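You operate a simulated robot arm through the tools that you are given. There is no shell and no other tool.

Carry out the task below with a simulated robot arm. There is one attempt and no reset: what you move stays moved.

TASK
Refill the yellow cartridge to 40 ml with its own ink.
Fine: no spill; refill slider parked, refill dial shut, cartridge back where it stood. Set down upright: what you pick out.

It is judged by the outcome, as a careful person would: the job done as asked, and still so three seconds after it is handed in. It fails if anything else is knocked over, pushed out of place, dropped, spilled or broken.

THE ROBOT
A 7-joint arm with a two-finger parallel gripper, fixed in place. Base frame: the origin is on the floor under the middle of its stand, x ahead of it, y to its left, z up. Lengths are in m, angles in degrees, forces in N, time in s.
It reaches about 1.112 m from its shoulder. Its first joint turns from -166.0 to 166.0 degrees. Payload 3.43 kg.
Tool frame: the origin (TCP) lies between the finger pads and is the grasp point; the fingertips stand 0.034 m ahead of it; z points along the fingers, y is the line along which they close. Largest opening 0.128 m; finger width 0.024, thickness 0.012; the body of the gripper, 0.048 by 0.13 m, starts 0.096 m behind the TCP.
Orientation is that of the tool frame in the base frame, as [roll, pitch, yaw] about the fixed x, y, z axes, in that order (R = Rz(yaw) Ry(pitch) Rx(roll)). With the fingers straight down and closing along the base's y, the tool's x points along the base's -x, its y along +y and its z along -z.

THE INTERFACE
- The arm moves only by the tool jog_arm. Its argument "plan" is a list of rows, each a list of 3 entries, a list of its own where there are three numbers: the turn, a rotation vector about the base's x, y, z in units of 120 degrees (1.0 is 120 degrees), then the shift along the base's x, y, z in units of 400 mm (1.0 is 400 mm), then the gripper command, from -1 (fully open) to 1 (shut), values between in proportion. In form: [[[rx, ry, rz], [tx, ty, tz], gripper], ...]. A call has 1 to 20 rows; each row is the pose to reach, as a shift and turn from the pose commanded when the call began. A call with a number of a shift or a turn outside -1 to 1 is refused whole. Rows are played at 5 a second. More than 0.05 m and 8.6 degrees between two rows, or a gripper value outside its range, and nothing of the call is played. A pose out of reach is approached as far as the arm can. The call stops where the force on the tool passes 80 N (or 10 N more than at its start, if that is more) or the arm is blocked; 0.2 s more then pass. Each finger travels about 0.153 m/s and halts on what it meets, pressing with about 35 N; the grip force reading is that of the motor and also rises with nothing between the fingers. The clock runs only during rows and for 0.2 s after the last one: add rows that repeat a pose to give the fingers time. The reply holds the time, the measured pose of the TCP, the force on the tool along the base axes, the opening and the grip force, in the units named above and with some noise, with the torque about the TCP (base axes, N m) and any sound that the robot's microphone picked up.
- Cameras (640 x 400 px; columns grow to the right, rows downward): "scene" is fixed at [0.0424, 0.641, 1.4229]; the picture's right is [-0.54, -0.84, 0.00], its down [-0.41, 0.26, -0.87] and it looks along [0.74, -0.47, -0.48] (base axes); focal length 360 px, centre (320, 200). "wrist" rides on the gripper at [0.076, -0.011, -0.16] in the tool frame; the picture's right is [0.15, 0.99, 0.00], its down [-0.88, 0.13, -0.46] and it looks along [-0.45, 0.07, 0.89] (tool axes); focal length 234 px, centre (320, 200).
- grab_frame(camera): a new picture of that camera. It takes no simulated time.
- point_at(camera, pixels): there is no depth. For up to 12 entries [column, row, z] of the newest picture of that camera ("zoom" is the newest enlarged one), the place [x, y] in the base frame at which the ray of that pixel passes the height z, good to about 0.002 m, but the place of the scene camera against the robot may be out by one fixed shift of up to 0.025 m in any direction. It takes no simulated time.
- zoom(camera, box): a new picture of the part [left, top, right, bottom] of that camera's present view, enlarged. It takes no simulated time.
- job_done(): hands the job in; it is judged then, once.

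Open the gripper and draw the arm clear of the work before you hand the job in, unless the task says otherwise.

The tools are called after "Emit:" as a command line: name --argument value ..., lists and objects as JSON in quotes. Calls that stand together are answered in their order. jog_arm: Moves the arm, as the interface text tells. Its arguments: {"type":"object","properties":{"plan":{"type":"array"}},"required":["plan"]} The other tools are called the same way: grab_frame (camera) takes a picture; point_at (camera, pixels) gives the place at which the rays of pixels pass given heights; zoom (camera, box) takes an enlarged picture of a part of a camera's view; job_done () hands the job in.

At the start:

```text
time: 0.0
eef_pos: [0.6098, 0.0199, 1.1325]
tool_rot: [-180.0, 0.0, 180.0]
ft_force: [-0.8, 0.0, 0.1]
ft_torque: [-0.03, 0.0, 0.0]
width: 0.128
finger_force: 0.1
```

scene: 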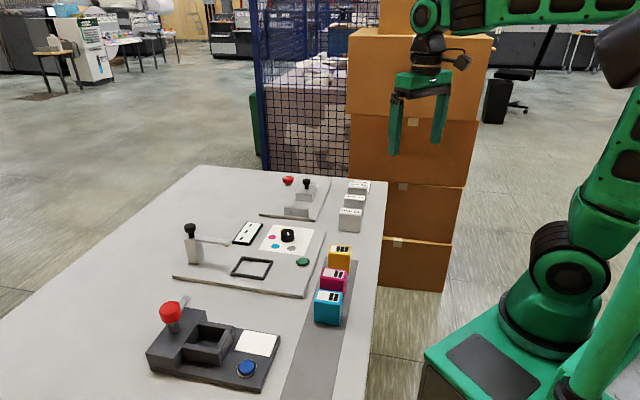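
wrist: 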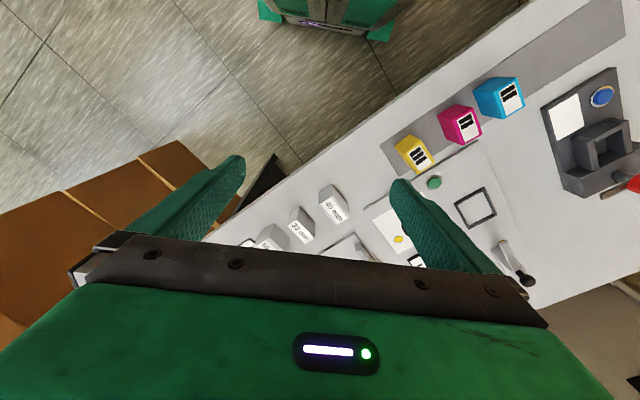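

I start by looking at the work area closely: the cartridges are around (335,285) in the scene picture, and the refill station is around (250,255).

Emit:
zoom --camera "scene" --box '[160, 210, 340, 310]'

Emit:
zoom --camera "scene" --box '[250, 165, 390, 245]'

Emit:
zoom --camera "scene" --box '[290, 230, 370, 330]'

Emit:
zoom --camera "scene" --box '[130, 280, 300, 400]'

Emit:
zoom --camera "wrist" --box '[380, 60, 640, 260]'

```text
3.56 times, centred on (250, 260) of scene
```

zoom: 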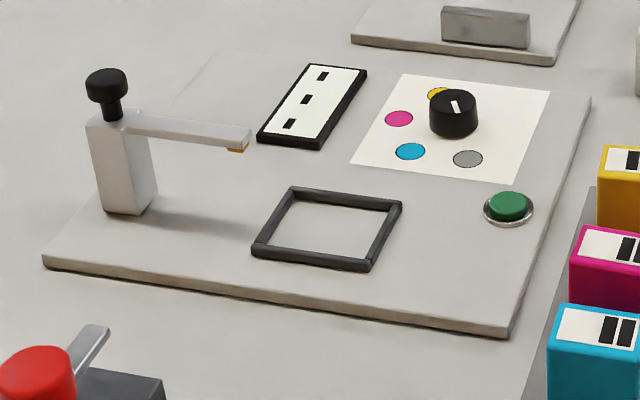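

```text
4.57 times, centred on (320, 205) of scene
```

zoom: 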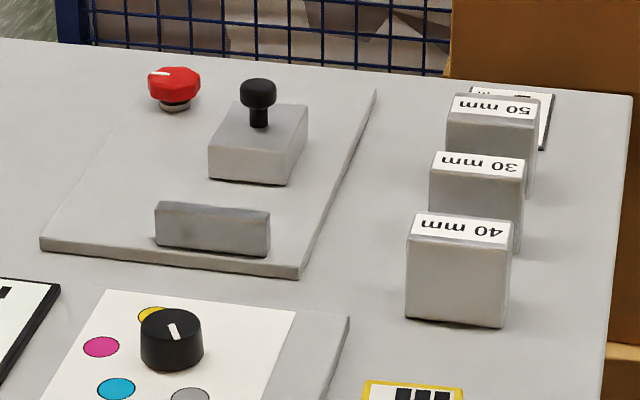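

```text
4.00 times, centred on (330, 280) of scene
```

zoom: 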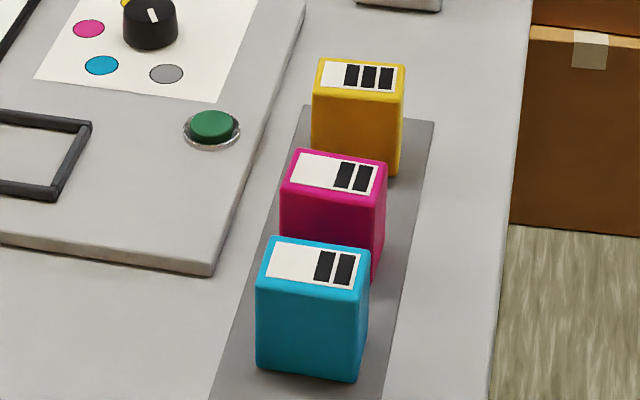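

```text
3.33 times, centred on (215, 340) of scene
```

zoom: 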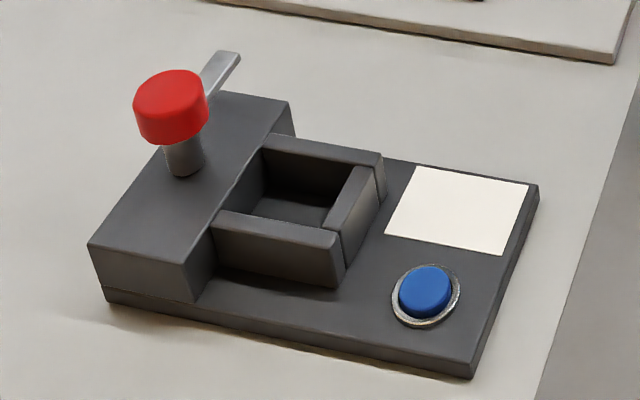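

```text
2.00 times, centred on (510, 160) of wrist
```

zoom: 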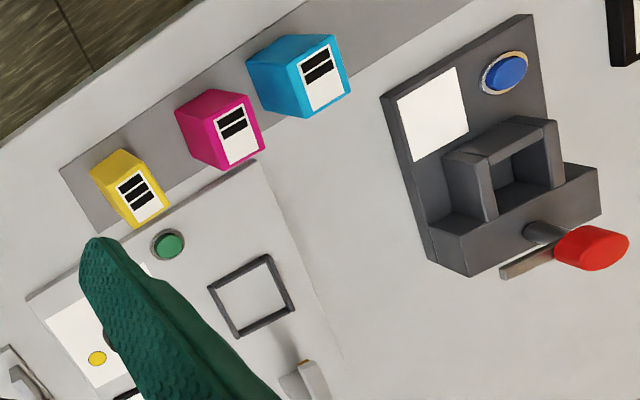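

I work out heights by comparing both cameras on the same features: yellow cartridge top, the frame, and the green button.

Emit:
point_at --camera "scene" --pixels '[[302, 262, 0.6], [302, 262, 0.7], [302, 262, 0.8], [302, 262, 0.9], [246, 370, 0.7], [246, 370, 0.8], [246, 370, 0.9]]'

Emit:
point_at --camera "wrist" --pixels '[[434, 182, 0.6], [434, 182, 0.7], [434, 182, 0.8], [434, 182, 0.9], [602, 96, 0.7], [602, 96, 0.8], [602, 96, 0.9]]'

```text
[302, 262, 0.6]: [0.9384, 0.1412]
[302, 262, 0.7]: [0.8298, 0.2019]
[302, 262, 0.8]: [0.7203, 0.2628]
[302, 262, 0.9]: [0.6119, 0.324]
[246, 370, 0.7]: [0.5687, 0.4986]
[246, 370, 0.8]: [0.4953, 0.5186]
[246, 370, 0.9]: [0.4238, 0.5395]
```

```text
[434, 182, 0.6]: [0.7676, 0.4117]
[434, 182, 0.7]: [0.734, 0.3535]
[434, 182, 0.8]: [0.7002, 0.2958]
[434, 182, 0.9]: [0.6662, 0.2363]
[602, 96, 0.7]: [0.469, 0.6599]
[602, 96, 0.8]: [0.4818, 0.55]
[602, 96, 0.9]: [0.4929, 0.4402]
```

Table objects look to be at about z≈0.8. I get rough places of every object at that height from the scene camera.

Emit:
point_at --camera "scene" --pixels '[[360, 186, 0.8], [349, 228, 0.8], [288, 181, 0.83], [306, 183, 0.85], [247, 233, 0.81], [288, 235, 0.83], [252, 267, 0.81], [190, 229, 0.88], [228, 251, 0.86], [340, 248, 0.86], [334, 273, 0.86], [328, 297, 0.86]]'

Emit:
point_at --camera "wrist" --pixels '[[418, 158, 0.86], [467, 128, 0.86], [512, 98, 0.86], [476, 208, 0.81], [397, 239, 0.81], [334, 208, 0.85], [302, 234, 0.85], [260, 245, 0.85]]'

```text
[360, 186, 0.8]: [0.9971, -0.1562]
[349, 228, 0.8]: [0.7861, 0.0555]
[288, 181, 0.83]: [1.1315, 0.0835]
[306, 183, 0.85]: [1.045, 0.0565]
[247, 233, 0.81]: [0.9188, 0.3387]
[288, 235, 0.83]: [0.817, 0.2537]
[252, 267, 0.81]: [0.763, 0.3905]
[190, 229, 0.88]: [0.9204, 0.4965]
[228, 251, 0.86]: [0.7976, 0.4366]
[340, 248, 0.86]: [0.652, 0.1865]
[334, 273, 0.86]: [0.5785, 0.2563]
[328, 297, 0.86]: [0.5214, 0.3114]
```

```text
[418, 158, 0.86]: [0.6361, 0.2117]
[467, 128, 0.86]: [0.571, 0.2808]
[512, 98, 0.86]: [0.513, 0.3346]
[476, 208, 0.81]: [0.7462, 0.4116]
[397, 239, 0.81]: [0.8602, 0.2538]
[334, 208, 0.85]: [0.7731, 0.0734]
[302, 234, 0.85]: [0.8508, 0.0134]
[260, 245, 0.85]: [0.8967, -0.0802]
```

The zoomed pictures are sharp, so I zoom further on the sign behind the blocks, the panel beside the refill dial, the dial itself, and the cartridges' labels.

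Emit:
zoom --camera "scene" --box '[340, 175, 380, 200]'

Emit:
zoom --camera "scene" --box '[225, 215, 325, 277]'

Emit:
zoom --camera "scene" --box '[310, 235, 360, 267]'

Emit:
zoom --camera "scene" --box '[165, 215, 245, 265]'

Emit:
zoom --camera "scene" --box '[250, 168, 330, 222]'

Emit:
zoom --camera "wrist" --box '[200, 160, 420, 290]'

```text
16.00 times, centred on (360, 188) of scene
```

zoom: 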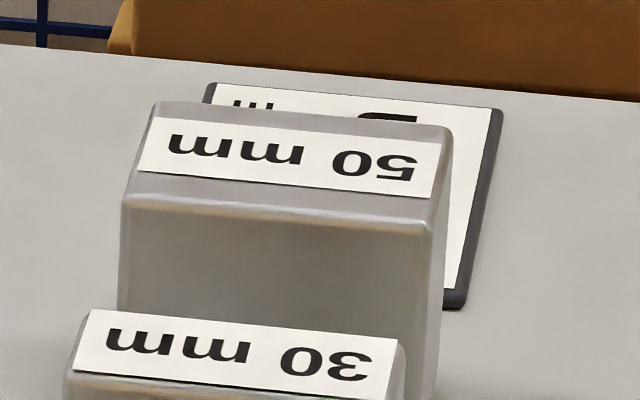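

```text
6.40 times, centred on (275, 246) of scene
```

zoom: 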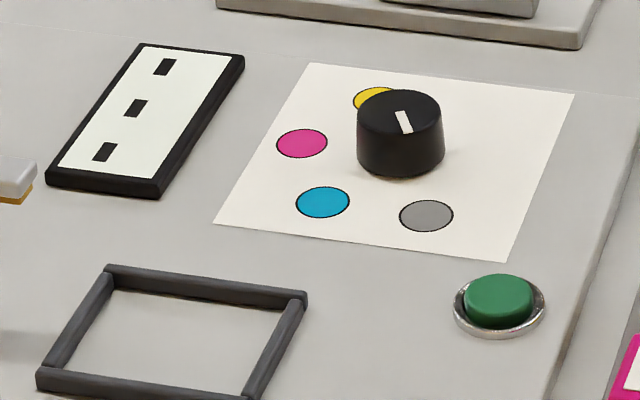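

```text
12.50 times, centred on (335, 251) of scene
```

zoom: 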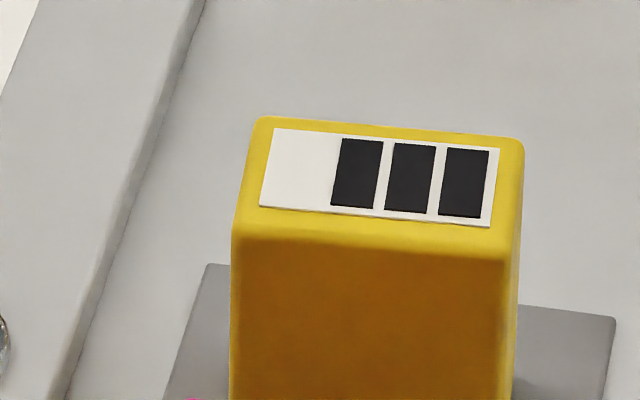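

```text
8.00 times, centred on (205, 240) of scene
```

zoom: 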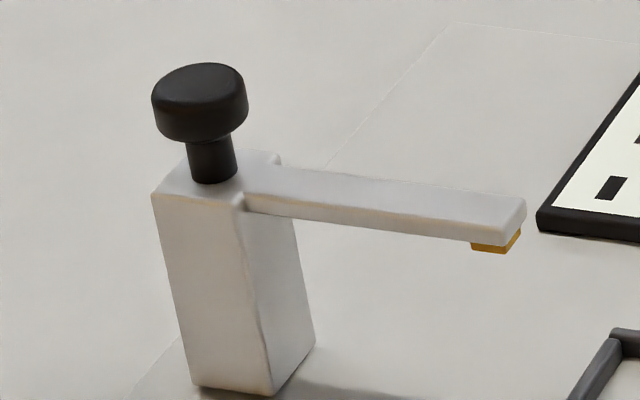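

```text
7.41 times, centred on (290, 195) of scene
```

zoom: 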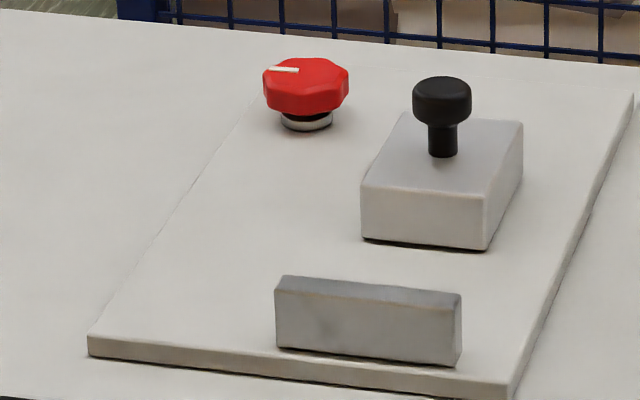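

```text
2.91 times, centred on (310, 225) of wrist
```

zoom: 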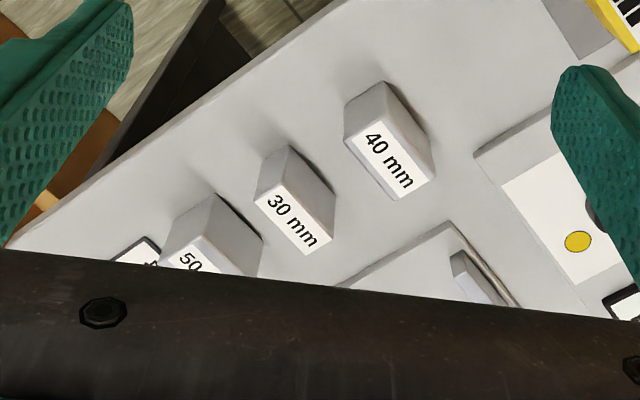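

Everything is clear at this height (TCP 1.13, table ≈0.8), so I move the wrist camera over the refill station to look at the dial, display and slider from above.

Emit:
jog_arm --plan '[[[0, 0, 0], [0.05, 0.1, 0], -1], [[0, 0, 0], [0.1, 0.2, 0], -1], [[0, 0, 0], [0.15, 0.3, 0], -1], [[0, 0, 0], [0.2, 0.4, 0], -1], [[0, 0, 0], [0.25, 0.5, 0], -1], [[0, 0, 0], [0.3, 0.6, 0], -1], [[0, 0, 0], [0.35, 0.7, 0], -1], [[0, 0, 0], [0.4, 0.78, 0], -1], [[0, 0, 0], [0.45, 0.85, 0], -1]]'

Emit:
grab_frame --camera "wrist"

```text
time: 2.0
eef_pos: [0.7742, 0.3604, 1.1398]
tool_rot: [179.9, 0.6, 179.9]
ft_force: [0.2, -0.4, 1.8]
ft_torque: [0.02, -0.02, 0.0]
width: 0.1278
finger_force: 0.0
```

```text
taken
```

wrist: 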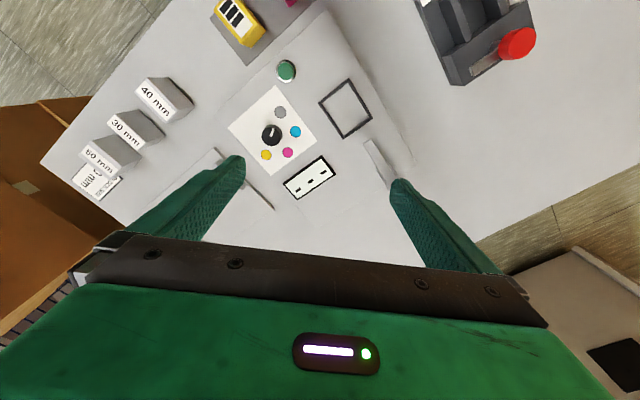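

I zoom into the dial and display region at (240-400, 50-210), plus the sign at (98,183).

Emit:
zoom --camera "wrist" --box '[220, 50, 420, 210]'

Emit:
zoom --camera "wrist" --box '[60, 70, 220, 210]'

Emit:
zoom --camera "wrist" --box '[190, 0, 350, 100]'

```text
2.50 times, centred on (320, 130) of wrist
```

zoom: 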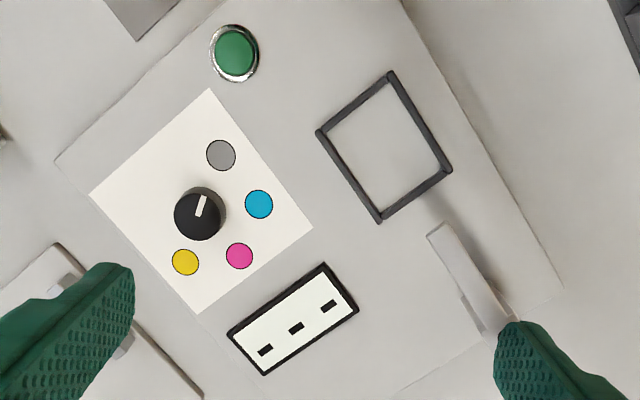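

```text
2.86 times, centred on (140, 140) of wrist
```

zoom: 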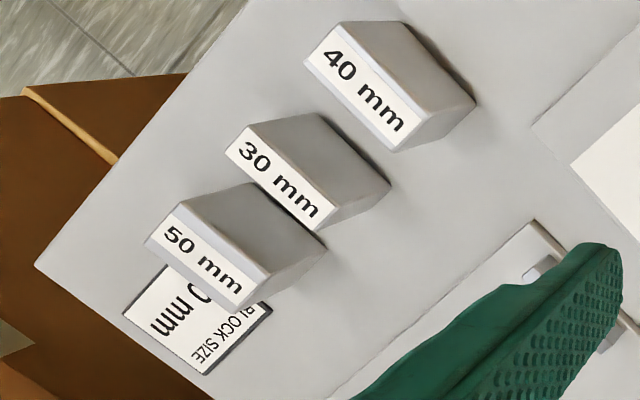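

```text
4.00 times, centred on (270, 50) of wrist
```

zoom: 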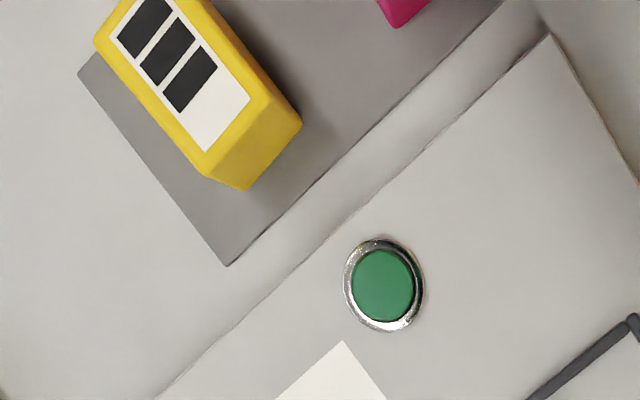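

I now use this view to place the yellow dot (266,155), which I also saw in the first wrist view at (398.5,239), to fix the plate's height, plus other features.

Emit:
point_at --camera "wrist" --pixels '[[266, 154.8, 0.79], [266, 154.8, 0.8], [266, 154.8, 0.81], [266, 154.8, 0.82], [266, 154.8, 0.83], [348, 78.8, 0.81], [372.4, 118, 0.81], [343.6, 138.8, 0.81], [318.8, 102.8, 0.81], [286, 71, 0.82]]'

```text
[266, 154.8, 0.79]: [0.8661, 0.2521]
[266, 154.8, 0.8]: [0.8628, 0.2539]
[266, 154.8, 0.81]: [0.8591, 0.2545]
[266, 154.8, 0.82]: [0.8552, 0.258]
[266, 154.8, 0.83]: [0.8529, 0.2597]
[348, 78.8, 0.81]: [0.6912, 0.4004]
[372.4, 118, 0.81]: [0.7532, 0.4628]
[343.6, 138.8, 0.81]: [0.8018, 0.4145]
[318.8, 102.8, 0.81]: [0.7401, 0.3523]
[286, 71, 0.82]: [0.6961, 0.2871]
```

The plate surface is at about z=0.81 and the frame is centred near (0.747,0.4075), aligned at 45°. I turn the gripper +45° about z so it lines up with the cartridge and the view aligns with the table.

Emit:
jog_arm --plan '[[[0, 0, 0.0625], [0.0, 0, 0], -1], [[0, 0, 0.125], [0.0, 0, 0], -1], [[0, 0, 0.1875], [0, 0, 0], -1], [[0, 0, 0.25], [0, 0, 0], -1], [[0, 0, 0.3125], [0, 0, 0], -1], [[0, 0, 0.375], [0, 0, 0], -1], [[0, 0, 0.375], [0, 0, 0], -1]]'

Emit:
grab_frame --camera "wrist"

```text
time: 3.6
eef_pos: [0.7769, 0.3595, 1.1403]
tool_rot: [179.9, 0.7, -134.9]
ft_force: [-0.1, 0.1, -0.3]
ft_torque: [0.02, -0.02, 0.0]
width: 0.1279
finger_force: 0.0
```

```text
taken
```

wrist: 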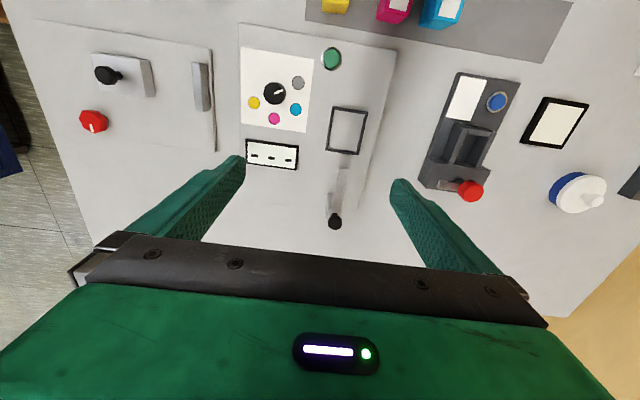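

Now aligned with the table. I zoom into the refill slider area (300-400, 90-240), the dial and display, and the panel at (553,122) with the round thing at (578,193).

Emit:
zoom --camera "wrist" --box '[280, 90, 420, 240]'

Emit:
zoom --camera "wrist" --box '[230, 30, 350, 180]'

Emit:
zoom --camera "wrist" --box '[420, 60, 640, 230]'

```text
2.67 times, centred on (350, 165) of wrist
```

zoom: 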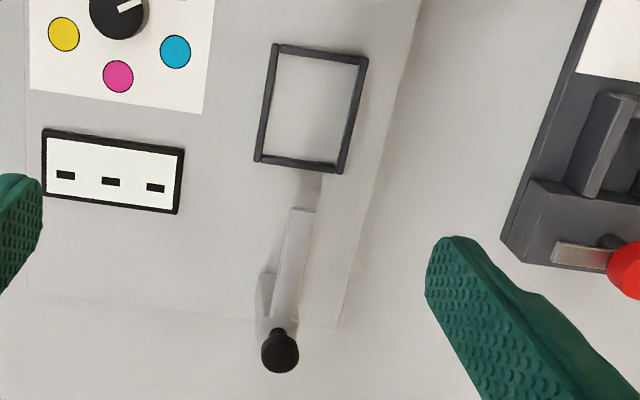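

```text
2.67 times, centred on (290, 105) of wrist
```

zoom: 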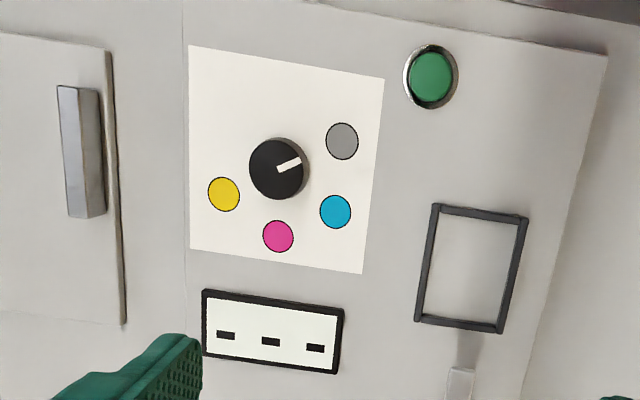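

```text
2.35 times, centred on (530, 145) of wrist
```

zoom: 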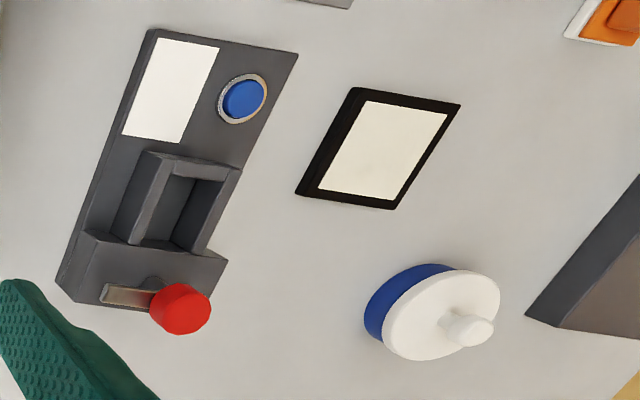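

I compute base positions of these features (dial spots at (298,83), (296,109), (274,118.5), (254,103), dial top (274,93), slider knob (335,221), arm tip (342.5,168)).

Emit:
point_at --camera "wrist" --pixels '[[298.3, 82.9, 0.81], [295.6, 109.1, 0.81], [274.3, 118.5, 0.81], [254, 102.8, 0.81], [274.3, 93, 0.835], [332, 58.9, 0.82], [335, 221.2, 0.91], [342.5, 168.4, 0.89], [333.1, 106.5, 0.815], [368.4, 111.8, 0.815], [358.3, 155.3, 0.815], [326, 150, 0.815]]'

```text
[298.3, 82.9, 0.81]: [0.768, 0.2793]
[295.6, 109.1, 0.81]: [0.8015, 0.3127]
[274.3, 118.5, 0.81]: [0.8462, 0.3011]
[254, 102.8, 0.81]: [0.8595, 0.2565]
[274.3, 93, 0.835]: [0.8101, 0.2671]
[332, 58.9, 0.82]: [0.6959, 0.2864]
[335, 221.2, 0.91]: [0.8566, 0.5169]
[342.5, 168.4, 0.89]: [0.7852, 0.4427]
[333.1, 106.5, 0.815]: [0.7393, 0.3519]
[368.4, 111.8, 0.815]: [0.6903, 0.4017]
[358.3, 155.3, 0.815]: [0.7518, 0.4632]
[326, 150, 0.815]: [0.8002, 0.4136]
```

The dial spots sit 60° apart on a circle about (0.8137,0.268), with grey to yellow a half turn, and the frame centre is (0.7454,0.4076). Next I move over the yellow cartridge to measure it.

Emit:
jog_arm --plan '[[[0, 0, 0], [-0.07, -0.07, 0], -1], [[0, 0, 0], [-0.14, -0.14, 0], -1], [[0, 0, 0], [-0.2, -0.2, -0.03], -1], [[0, 0, 0], [-0.22, -0.25, -0.1], -1], [[0, 0, 0], [-0.22, -0.25, -0.1], -1]]'

Emit:
grab_frame --camera "wrist"

```text
time: 4.8
eef_pos: [0.6879, 0.2586, 1.0983]
tool_rot: [179.9, 0.8, -135.0]
ft_force: [0.3, -1.4, 0.5]
ft_torque: [0.0, -0.04, 0.0]
width: 0.1283
finger_force: 0.1
```

```text
taken
```

wrist: 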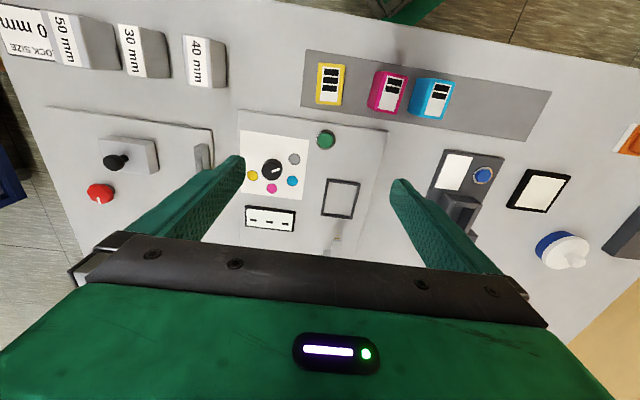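

The yellow cartridge is at (330,84). I zoom in on it and its neighbours for exact edges.

Emit:
zoom --camera "wrist" --box '[290, 40, 400, 120]'

Emit:
zoom --camera "wrist" --box '[300, 45, 360, 120]'

```text
5.00 times, centred on (345, 80) of wrist
```

zoom: 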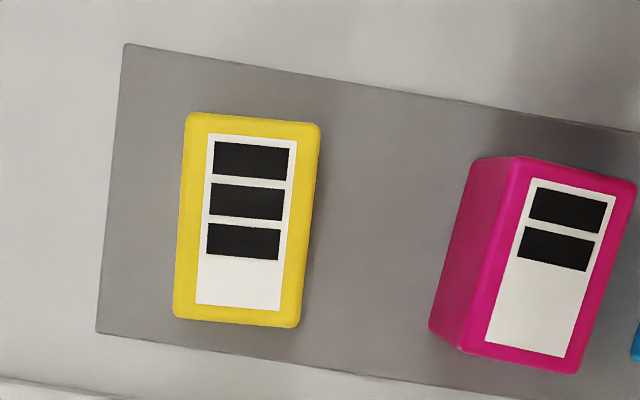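

```text
5.33 times, centred on (330, 82) of wrist
```

zoom: 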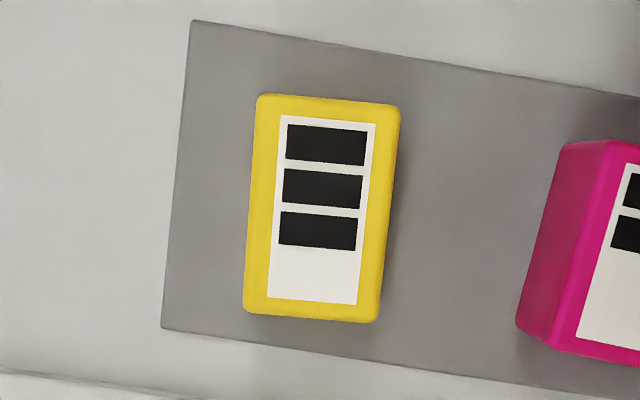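

I place the yellow cartridge's top corners at a few candidate heights, using the newest zoom.

Emit:
point_at --camera "zoom" --pixels '[[255, 97, 0.87], [399, 103, 0.87], [377, 322, 0.87], [243, 311, 0.87], [320, 208, 0.86], [320, 208, 0.87], [320, 208, 0.88], [320, 208, 0.89], [190, 21, 0.803], [162, 328, 0.803]]'

```text
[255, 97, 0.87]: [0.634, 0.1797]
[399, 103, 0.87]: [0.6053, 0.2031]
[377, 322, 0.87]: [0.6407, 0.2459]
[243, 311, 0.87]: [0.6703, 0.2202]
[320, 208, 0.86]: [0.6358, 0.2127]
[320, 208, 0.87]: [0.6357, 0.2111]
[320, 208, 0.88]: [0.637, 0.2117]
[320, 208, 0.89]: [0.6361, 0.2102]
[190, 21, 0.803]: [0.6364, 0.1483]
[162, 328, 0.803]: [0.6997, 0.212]
```

The centre is (0.636,0.2115) nearly independent of height. To get its yaw I use the label's sharp corners and the mat's edges.

Emit:
point_at --camera "zoom" --pixels '[[282, 114, 0.87], [375, 123, 0.87], [357, 305, 0.87], [267, 298, 0.87], [190, 21, 0.803], [620, 93, 0.803], [162, 328, 0.803], [500, 380, 0.803]]'

Emit:
zoom --camera "wrist" --box '[310, 55, 350, 110]'

```text
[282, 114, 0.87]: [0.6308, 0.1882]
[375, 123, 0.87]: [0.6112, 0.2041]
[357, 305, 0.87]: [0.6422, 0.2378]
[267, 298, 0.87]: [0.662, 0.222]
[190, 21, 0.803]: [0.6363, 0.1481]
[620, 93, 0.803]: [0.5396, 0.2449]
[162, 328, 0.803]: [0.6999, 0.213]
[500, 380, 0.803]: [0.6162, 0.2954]
```

```text
7.27 times, centred on (330, 82) of wrist
```

zoom: 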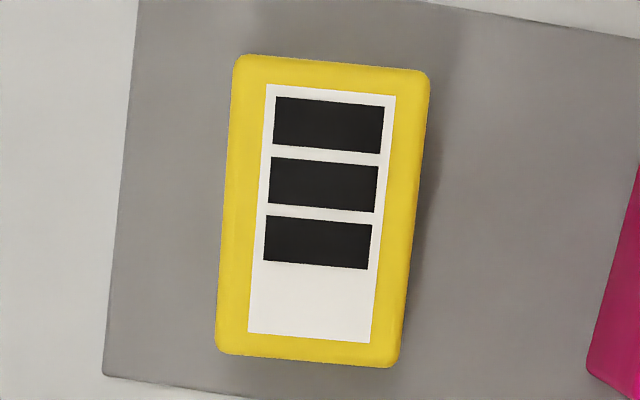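

The cartridge stands at (0.636,0.2115), long axis about 48° (≈3° off the mat), size about 0.037×0.056, top ≈0.872. I go above it with the gripper narrowed to 0.075 m so the fingers clear the magenta one, turning +3° and removing the slight pitch.

Emit:
jog_arm --plan '[[[-0.002, 0.002, 0.012], [-0.07, -0.06, -0.05], -0.17], [[-0.0047, 0.0047, 0.025], [-0.13, -0.118, -0.12], -0.17], [[-0.0047, 0.0047, 0.025], [-0.13, -0.118, -0.22], -0.17], [[-0.0047, 0.0047, 0.025], [-0.13, -0.118, -0.3], -0.17], [[-0.0047, 0.0047, 0.025], [-0.13, -0.118, -0.34], -0.17], [[-0.0047, 0.0047, 0.025], [-0.13, -0.118, -0.34], -0.17]]'

Emit:
grab_frame --camera "wrist"

Emit:
zoom --camera "scene" --box '[270, 190, 400, 330]'

```text
time: 6.2
eef_pos: [0.6352, 0.212, 0.9651]
tool_rot: [180.0, -0.1, -131.9]
ft_force: [0.8, 0.5, -0.3]
ft_torque: [0.01, -0.02, -0.05]
width: 0.0751
finger_force: 0.0
```

```text
taken
```

wrist: 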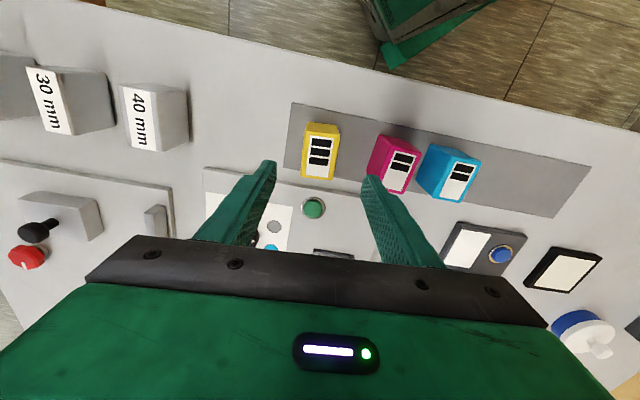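

```text
2.86 times, centred on (335, 260) of scene
```

zoom: 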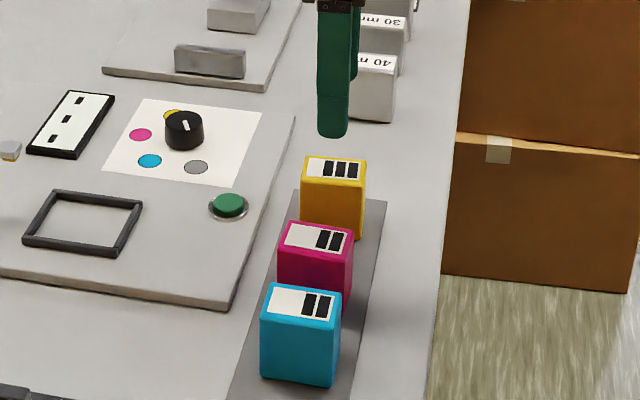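

The TCP is over the cartridge at z=0.965. I zoom from this second viewpoint to pin down its height and yaw before descending.

Emit:
zoom --camera "wrist" --box '[280, 100, 360, 200]'

Emit:
zoom --camera "wrist" --box '[290, 110, 440, 210]'

```text
4.00 times, centred on (320, 150) of wrist
```

zoom: 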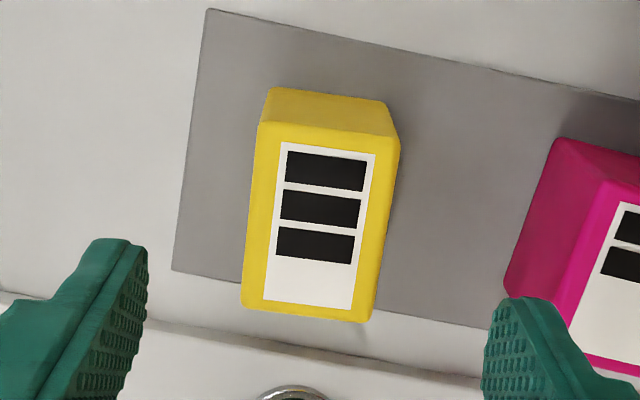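

```text
4.00 times, centred on (365, 160) of wrist
```

zoom: 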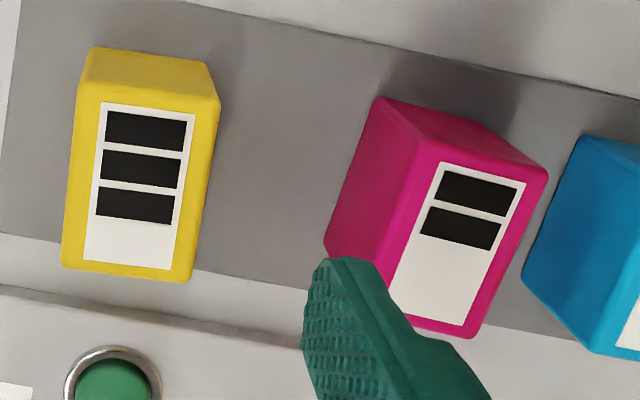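

I place the label corners (second zoom) at several heights; the right height gives centre (0.636,0.2115).

Emit:
point_at --camera "zoom" --pixels '[[102, 101, 0.86], [196, 115, 0.86], [168, 271, 0.86], [84, 259, 0.86], [102, 101, 0.87], [196, 115, 0.87], [168, 271, 0.87], [84, 259, 0.87], [137, 185, 0.86], [137, 185, 0.87], [137, 185, 0.88]]'

```text
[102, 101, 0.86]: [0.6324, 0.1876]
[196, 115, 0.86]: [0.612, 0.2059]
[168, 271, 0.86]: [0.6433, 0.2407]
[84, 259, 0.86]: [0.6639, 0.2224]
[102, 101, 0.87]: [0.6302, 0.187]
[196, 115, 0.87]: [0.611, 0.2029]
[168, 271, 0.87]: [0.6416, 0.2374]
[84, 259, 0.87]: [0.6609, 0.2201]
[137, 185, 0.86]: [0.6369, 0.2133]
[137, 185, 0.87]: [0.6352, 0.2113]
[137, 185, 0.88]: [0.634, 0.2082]
```

Two views agree: top z≈0.866, centre (0.637,0.2125), yaw 48°, matching the tool's yaw. I descend to TCP z≈0.85 with the fingers straddling the cartridge (no closing yet).

Emit:
jog_arm --plan '[[[0, 0, 0], [0.004, 0.001, -0.08], -0.17], [[0, 0, 0], [0.004, 0.001, -0.16], -0.17], [[0, 0, 0], [0.004, 0.001, -0.23], -0.17], [[0, 0, 0], [0.004, 0.001, -0.275], -0.17], [[0, 0, 0], [0.004, 0.001, -0.288], -0.17], [[0, 0, 0], [0.004, 0.001, -0.288], -0.17]]'

Emit:
grab_frame --camera "wrist"

Emit:
zoom --camera "scene" --box '[290, 210, 390, 310]'

```text
time: 7.6
eef_pos: [0.6367, 0.2135, 0.8479]
tool_rot: [179.9, 0.0, -132.0]
ft_force: [-0.6, 0.0, 0.1]
ft_torque: [-0.02, -0.01, 0.01]
width: 0.0747
finger_force: 0.1
```

```text
taken
```

wrist: 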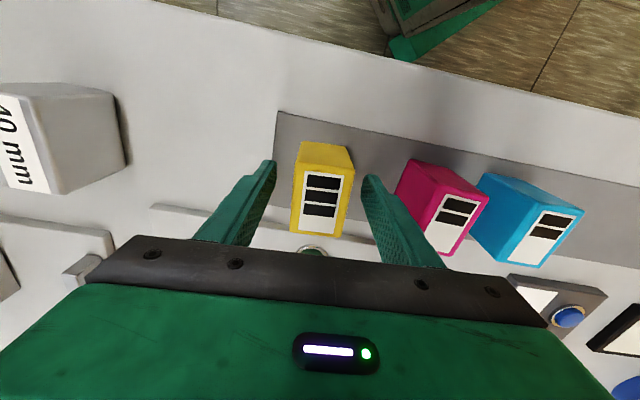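

```text
4.00 times, centred on (340, 260) of scene
```

zoom: 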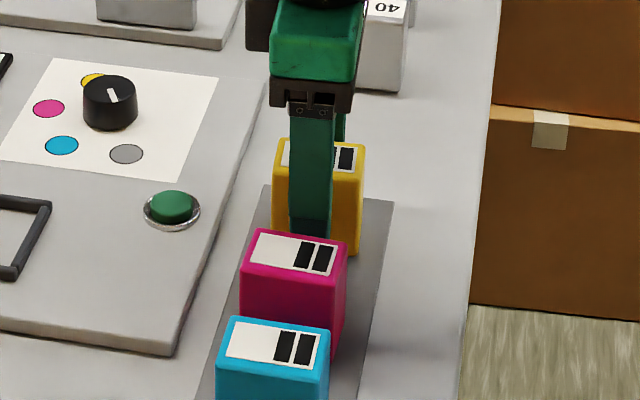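

The fingers straddle the yellow cartridge without contact (force ≈0, magenta clear). I close on it.

Emit:
jog_arm --plan '[[[0, 0, 0], [0, 0, 0], 0.2], [[0, 0, 0], [0, 0, 0], 0.4], [[0, 0, 0], [0, 0, 0], 0.55], [[0, 0, 0], [0, 0, 0], 0.55], [[0, 0, 0], [0, 0, 0], 0.55]]'

Emit:
grab_frame --camera "wrist"

```text
time: 8.8
eef_pos: [0.6375, 0.2131, 0.8482]
tool_rot: [179.8, -0.1, -132.0]
ft_force: [0.0, -0.6, -0.5]
ft_torque: [0.0, 0.0, 0.01]
width: 0.0395
finger_force: 35.0
```

```text
taken
```

wrist: 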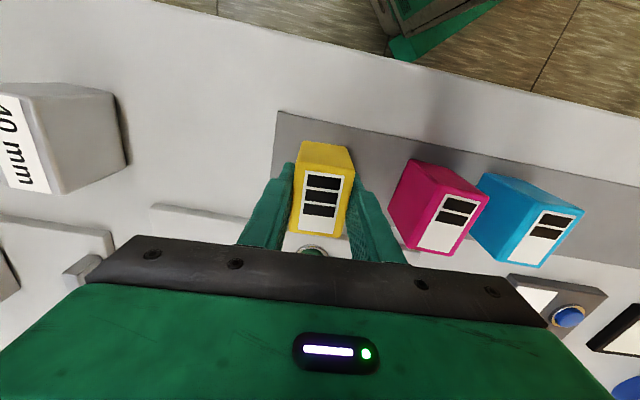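

Gripped at width 0.0395 with 35 N; the return pose is TCP (0.637,0.213,0.848), yaw −132°. I lift straight up 0.1 m.

Emit:
jog_arm --plan '[[[0, 0, 0], [0, 0, 0.02], 0.55], [[0, 0, 0], [0, 0, 0.08], 0.55], [[0, 0, 0], [0, 0, 0.16], 0.55], [[0, 0, 0], [0, 0, 0.22], 0.55], [[0, 0, 0], [0, 0, 0.25], 0.55], [[0, 0, 0], [0, 0, 0.25], 0.55]]'

Emit:
grab_frame --camera "wrist"

Emit:
zoom --camera "scene" --box '[260, 180, 400, 320]'

```text
time: 10.2
eef_pos: [0.6375, 0.2129, 0.9527]
tool_rot: [180.0, -0.1, -131.9]
ft_force: [-0.9, -0.4, -1.5]
ft_torque: [-0.01, -0.01, -0.05]
width: 0.0397
finger_force: 34.6
```

```text
taken
```

wrist: 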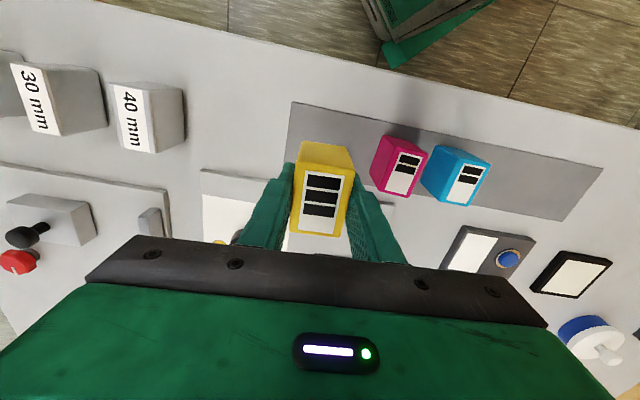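

```text
2.86 times, centred on (330, 250) of scene
```

zoom: 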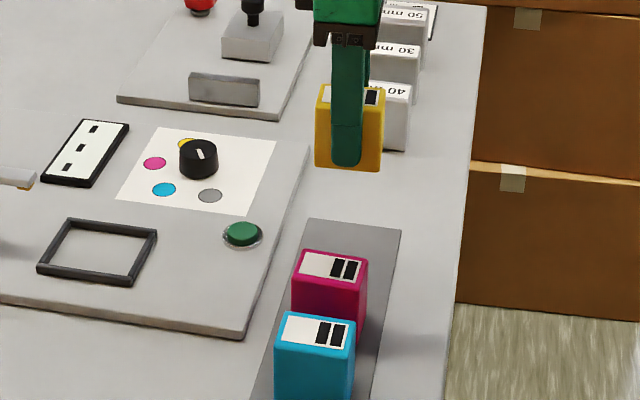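

Lifted cleanly. I carry it over to above the frame centre (0.7454,0.4076), turning −3° to match the frame.

Emit:
jog_arm --plan '[[[0, 0, -0.005], [0.03, 0.06, 0], 0.55], [[0, 0, -0.01], [0.08, 0.145, 0], 0.55], [[0, 0, -0.015], [0.13, 0.24, 0], 0.55], [[0, 0, -0.02], [0.18, 0.33, 0], 0.55], [[0, 0, -0.025], [0.23, 0.415, 0], 0.55], [[0, 0, -0.025], [0.27, 0.4865, 0], 0.55], [[0, 0, -0.025], [0.27, 0.4865, 0], 0.55]]'

Emit:
grab_frame --camera "wrist"

Emit:
zoom --camera "scene" --box '[160, 170, 340, 310]'

```text
time: 11.8
eef_pos: [0.7443, 0.4057, 0.9502]
tool_rot: [180.0, -0.1, -135.0]
ft_force: [0.9, -0.1, -2.6]
ft_torque: [-0.04, 0.0, -0.01]
width: 0.0396
finger_force: 34.8
```

```text
taken
```

wrist: 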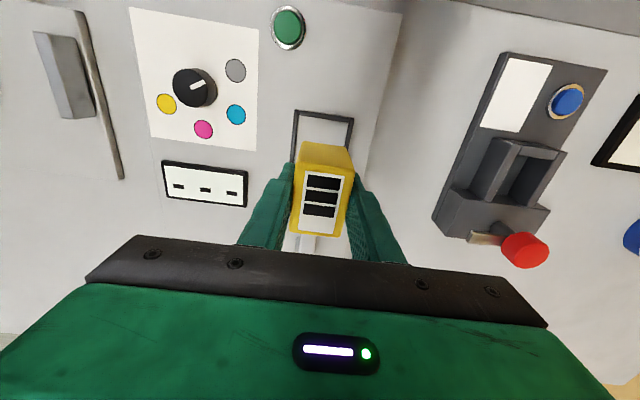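

```text
2.86 times, centred on (250, 240) of scene
```

zoom: 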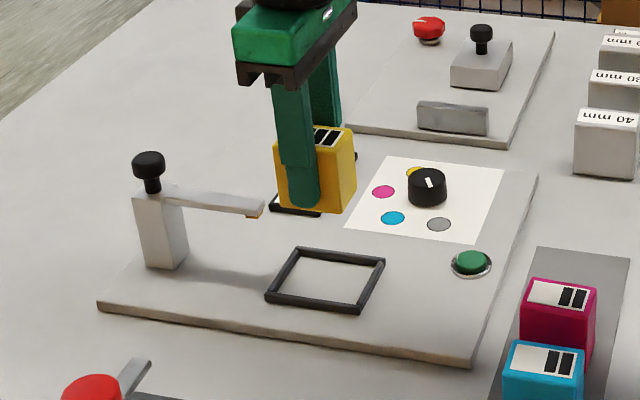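

Cartridge hangs above the frame. I check the two visible frame corners (295,110) and (354,117) again from here to confirm the frame's place.

Emit:
zoom --camera "wrist" --box '[270, 90, 380, 170]'

```text
5.00 times, centred on (325, 130) of wrist
```

zoom: 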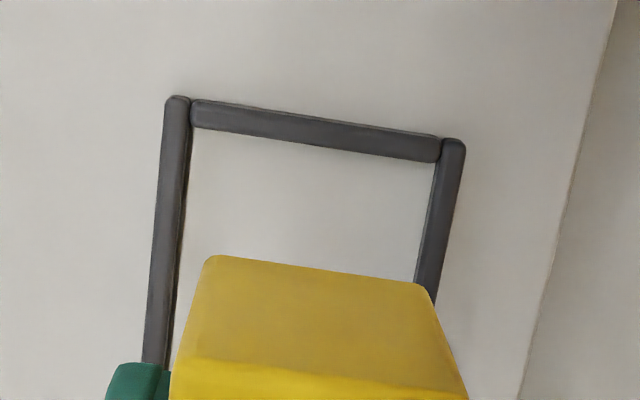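

I place these outer and inner corners (zoom px (167,98), (464,140), (191,126), (437,161)) at bar heights.

Emit:
point_at --camera "zoom" --pixels '[[167, 98, 0.81], [464, 140, 0.81], [167, 98, 0.82], [464, 140, 0.82], [191, 126, 0.81], [437, 161, 0.81], [191, 126, 0.82], [437, 161, 0.82]]'

```text
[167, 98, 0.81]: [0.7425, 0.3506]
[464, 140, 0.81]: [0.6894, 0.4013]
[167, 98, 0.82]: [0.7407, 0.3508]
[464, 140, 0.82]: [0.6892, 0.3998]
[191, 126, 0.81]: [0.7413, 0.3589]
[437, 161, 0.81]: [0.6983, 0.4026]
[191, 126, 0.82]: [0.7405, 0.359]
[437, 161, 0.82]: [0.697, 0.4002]
```

Frame inner opening is about 0.060×0.076 centred at (0.7456,0.4069). I shift 1 mm and descend to TCP z≈0.864, just short of the expected contact.

Emit:
jog_arm --plan '[[[0, 0, 0], [0.003, 0.003, -0.06], 0.55], [[0, 0, 0], [0.003, 0.003, -0.13], 0.55], [[0, 0, 0], [0.003, 0.003, -0.18], 0.55], [[0, 0, 0], [0.003, 0.003, -0.21], 0.55], [[0, 0, 0], [0.003, 0.003, -0.2155], 0.55], [[0, 0, 0], [0.003, 0.003, -0.2155], 0.55]]'

Emit:
zoom --camera "scene" --box '[180, 200, 310, 300]'

Emit:
grab_frame --camera "wrist"

```text
time: 13.2
eef_pos: [0.7459, 0.4088, 0.8629]
tool_rot: [179.9, -0.1, -135.0]
ft_force: [0.4, -0.3, -1.7]
ft_torque: [-0.01, 0.01, 0.0]
width: 0.0393
finger_force: 35.2
```

```text
4.00 times, centred on (245, 250) of scene
```

zoom: 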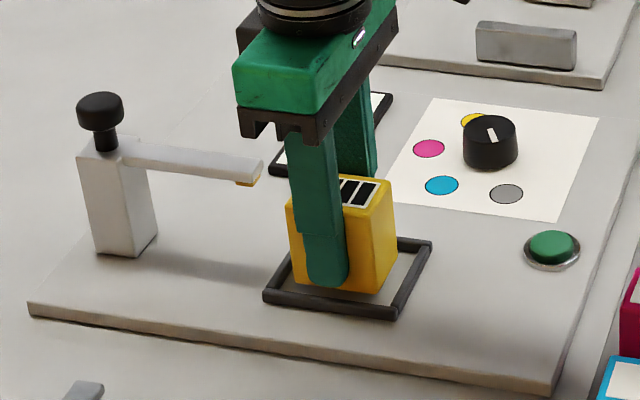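

```text
taken
```

wrist: 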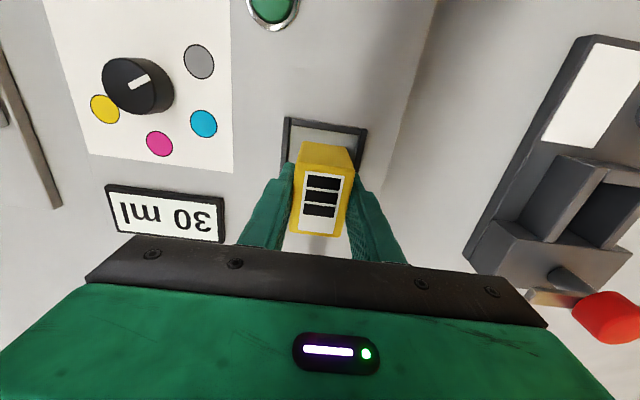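

The display now reads "30 ml" (upside-down at (170,215)), so 10 ml must be added. I lower in small steps until contact.

Emit:
jog_arm --plan '[[[0, 0, 0], [-0.001, -0.004, -0.004], 0.55], [[0, 0, 0], [-0.001, -0.004, -0.008], 0.55], [[0, 0, 0], [-0.001, -0.004, -0.01], 0.55], [[0, 0, 0], [-0.001, -0.004, -0.01], 0.55]]'

```text
time: 14.2
eef_pos: [0.745, 0.4075, 0.858]
tool_rot: [179.9, -0.1, -135.0]
ft_force: [-0.6, -0.6, -1.3]
ft_torque: [0.0, 0.02, -0.02]
width: 0.0394
finger_force: 35.1
```

No contact yet at z=0.858 (fz≈−1.3). I continue down in 1–1.5 mm steps.

Emit:
jog_arm --plan '[[[0, 0, 0], [0, 0, -0.003], 0.55], [[0, 0, 0], [0, 0, -0.006], 0.55], [[0, 0, 0], [0, 0, -0.006], 0.55]]'

Emit:
zoom --camera "scene" --box '[220, 230, 290, 290]'

```text
time: 15.0
eef_pos: [0.7456, 0.4056, 0.8572]
tool_rot: [-180.0, 0.0, -135.1]
ft_force: [-0.6, 0.1, -0.4]
ft_torque: [0.05, -0.01, -0.02]
width: 0.0395
finger_force: 35.4
```

```text
6.67 times, centred on (255, 260) of scene
```

zoom: 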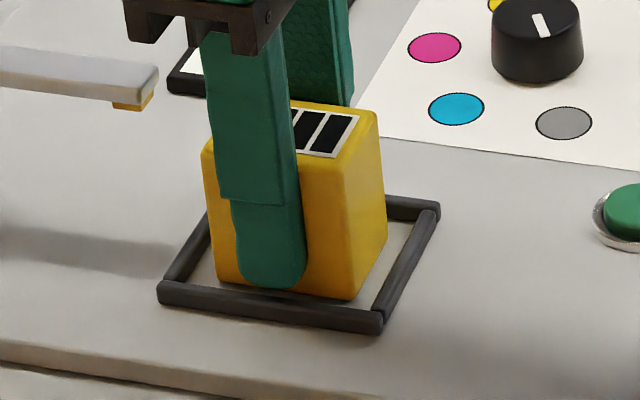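

Force is still near zero; I keep lowering in small steps.

Emit:
jog_arm --plan '[[[0, 0, 0], [0, 0, -0.003], 0.55], [[0, 0, 0], [0, 0, -0.005], 0.55], [[0, 0, 0], [0, 0, -0.005], 0.55]]'

```text
time: 15.8
eef_pos: [0.7453, 0.4058, 0.8569]
tool_rot: [179.9, 0.1, -135.0]
ft_force: [-2.6, 2.9, 23.6]
ft_torque: [-0.39, 0.53, -0.1]
width: 0.0396
finger_force: 35.1
```

Contact: fz rose to 23.6 N, so the cartridge stands on the plate. I ease up about 1 mm and open the fingers to 0.075.

Emit:
jog_arm --plan '[[[0, 0, 0], [0, 0, 0.0025], 0.55], [[0, 0, 0], [0, 0, 0.0025], 0.55], [[0, 0, 0], [0, 0, 0.0025], 0.3], [[0, 0, 0], [0, 0, 0.0025], 0.1], [[0, 0, 0], [0, 0, 0.0025], -0.1], [[0, 0, 0], [0, 0, 0.0025], -0.1]]'

Emit:
zoom --camera "scene" --box '[220, 230, 290, 290]'

Emit:
grab_frame --camera "wrist"

```text
time: 17.2
eef_pos: [0.7466, 0.4058, 0.8568]
tool_rot: [179.9, -0.2, -135.0]
ft_force: [0.8, 1.0, 0.0]
ft_torque: [0.0, 0.0, 0.0]
width: 0.0703
finger_force: 0.1
```

```text
6.67 times, centred on (255, 260) of scene
```

zoom: 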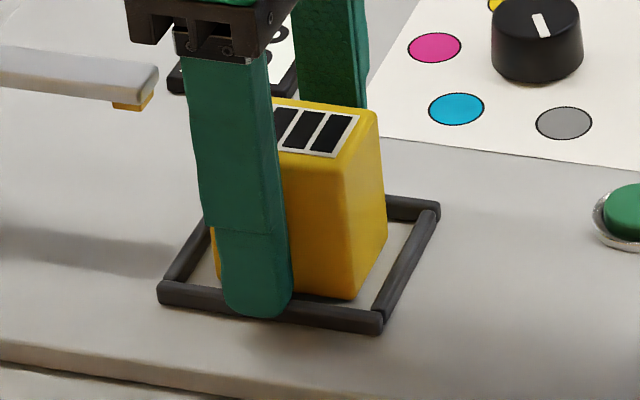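

```text
taken
```

wrist: 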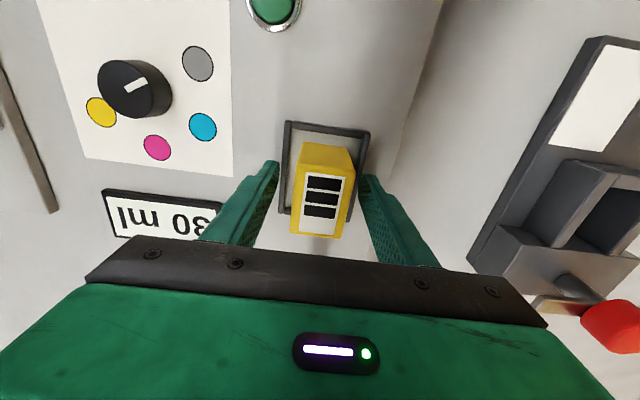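

The cartridge is free in the frame, display at 30 ml. I rise straight up and get a better view of the slider.

Emit:
jog_arm --plan '[[[0, 0, 0], [0, 0, 0.06], -0.1], [[0, 0, 0], [0, 0, 0.16], -0.1], [[0, 0, 0], [0, 0, 0.26], -0.1], [[0, 0, 0], [0, 0, 0.36], -0.3], [[0, 0, 0], [0, 0, 0.42], -0.5], [[0, 0, 0], [0, 0, 0.42], -0.5]]'

Emit:
grab_frame --camera "wrist"

Emit:
zoom --camera "scene" --box '[160, 200, 290, 300]'

```text
time: 18.6
eef_pos: [0.7478, 0.409, 1.022]
tool_rot: [179.9, 0.0, -135.1]
ft_force: [-0.2, -0.1, -0.5]
ft_torque: [0.01, 0.02, -0.02]
width: 0.0959
finger_force: 0.0
```

```text
taken
```

wrist: 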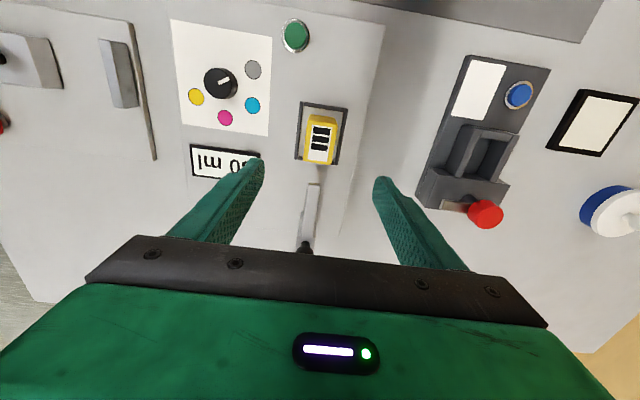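

```text
4.00 times, centred on (225, 250) of scene
```

zoom: 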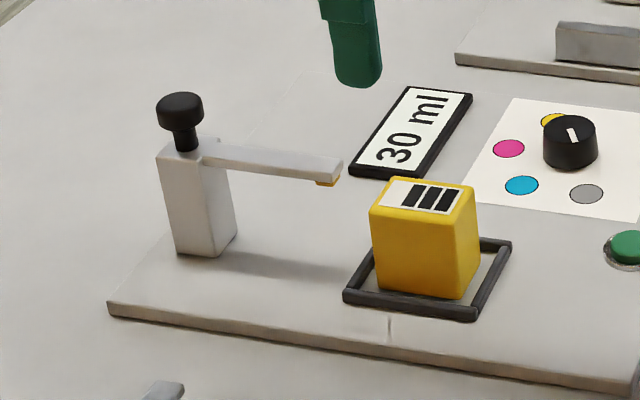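

I calibrate the scene camera with the dial spots of known place, then use it to find knob and nozzle heights (knob at scene (190,226), nozzle (227,246)).

Emit:
point_at --camera "scene" --pixels '[[291.5, 248.5, 0.81], [275.5, 246.25, 0.81], [272.25, 237.25, 0.81], [190, 224, 0.89], [190, 224, 0.9], [190, 224, 0.91], [190, 224, 0.92], [190, 224, 0.93], [227, 245.5, 0.87], [227, 245.5, 0.88], [227, 245.5, 0.89], [227, 245.5, 0.9]]'

Emit:
zoom --camera "wrist" --box '[270, 160, 350, 260]'

```text
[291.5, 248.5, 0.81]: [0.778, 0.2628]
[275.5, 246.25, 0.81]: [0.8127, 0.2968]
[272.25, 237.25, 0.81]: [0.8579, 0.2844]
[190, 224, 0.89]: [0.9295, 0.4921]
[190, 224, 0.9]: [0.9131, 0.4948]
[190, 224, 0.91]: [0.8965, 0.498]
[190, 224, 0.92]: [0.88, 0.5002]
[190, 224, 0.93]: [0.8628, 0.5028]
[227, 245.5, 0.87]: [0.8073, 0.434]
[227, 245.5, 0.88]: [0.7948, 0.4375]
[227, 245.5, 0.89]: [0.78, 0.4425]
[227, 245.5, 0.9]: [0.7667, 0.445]
```

```text
4.00 times, centred on (310, 210) of wrist
```

zoom: 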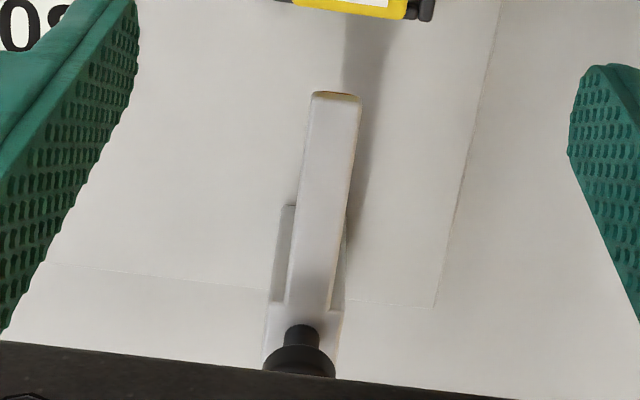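

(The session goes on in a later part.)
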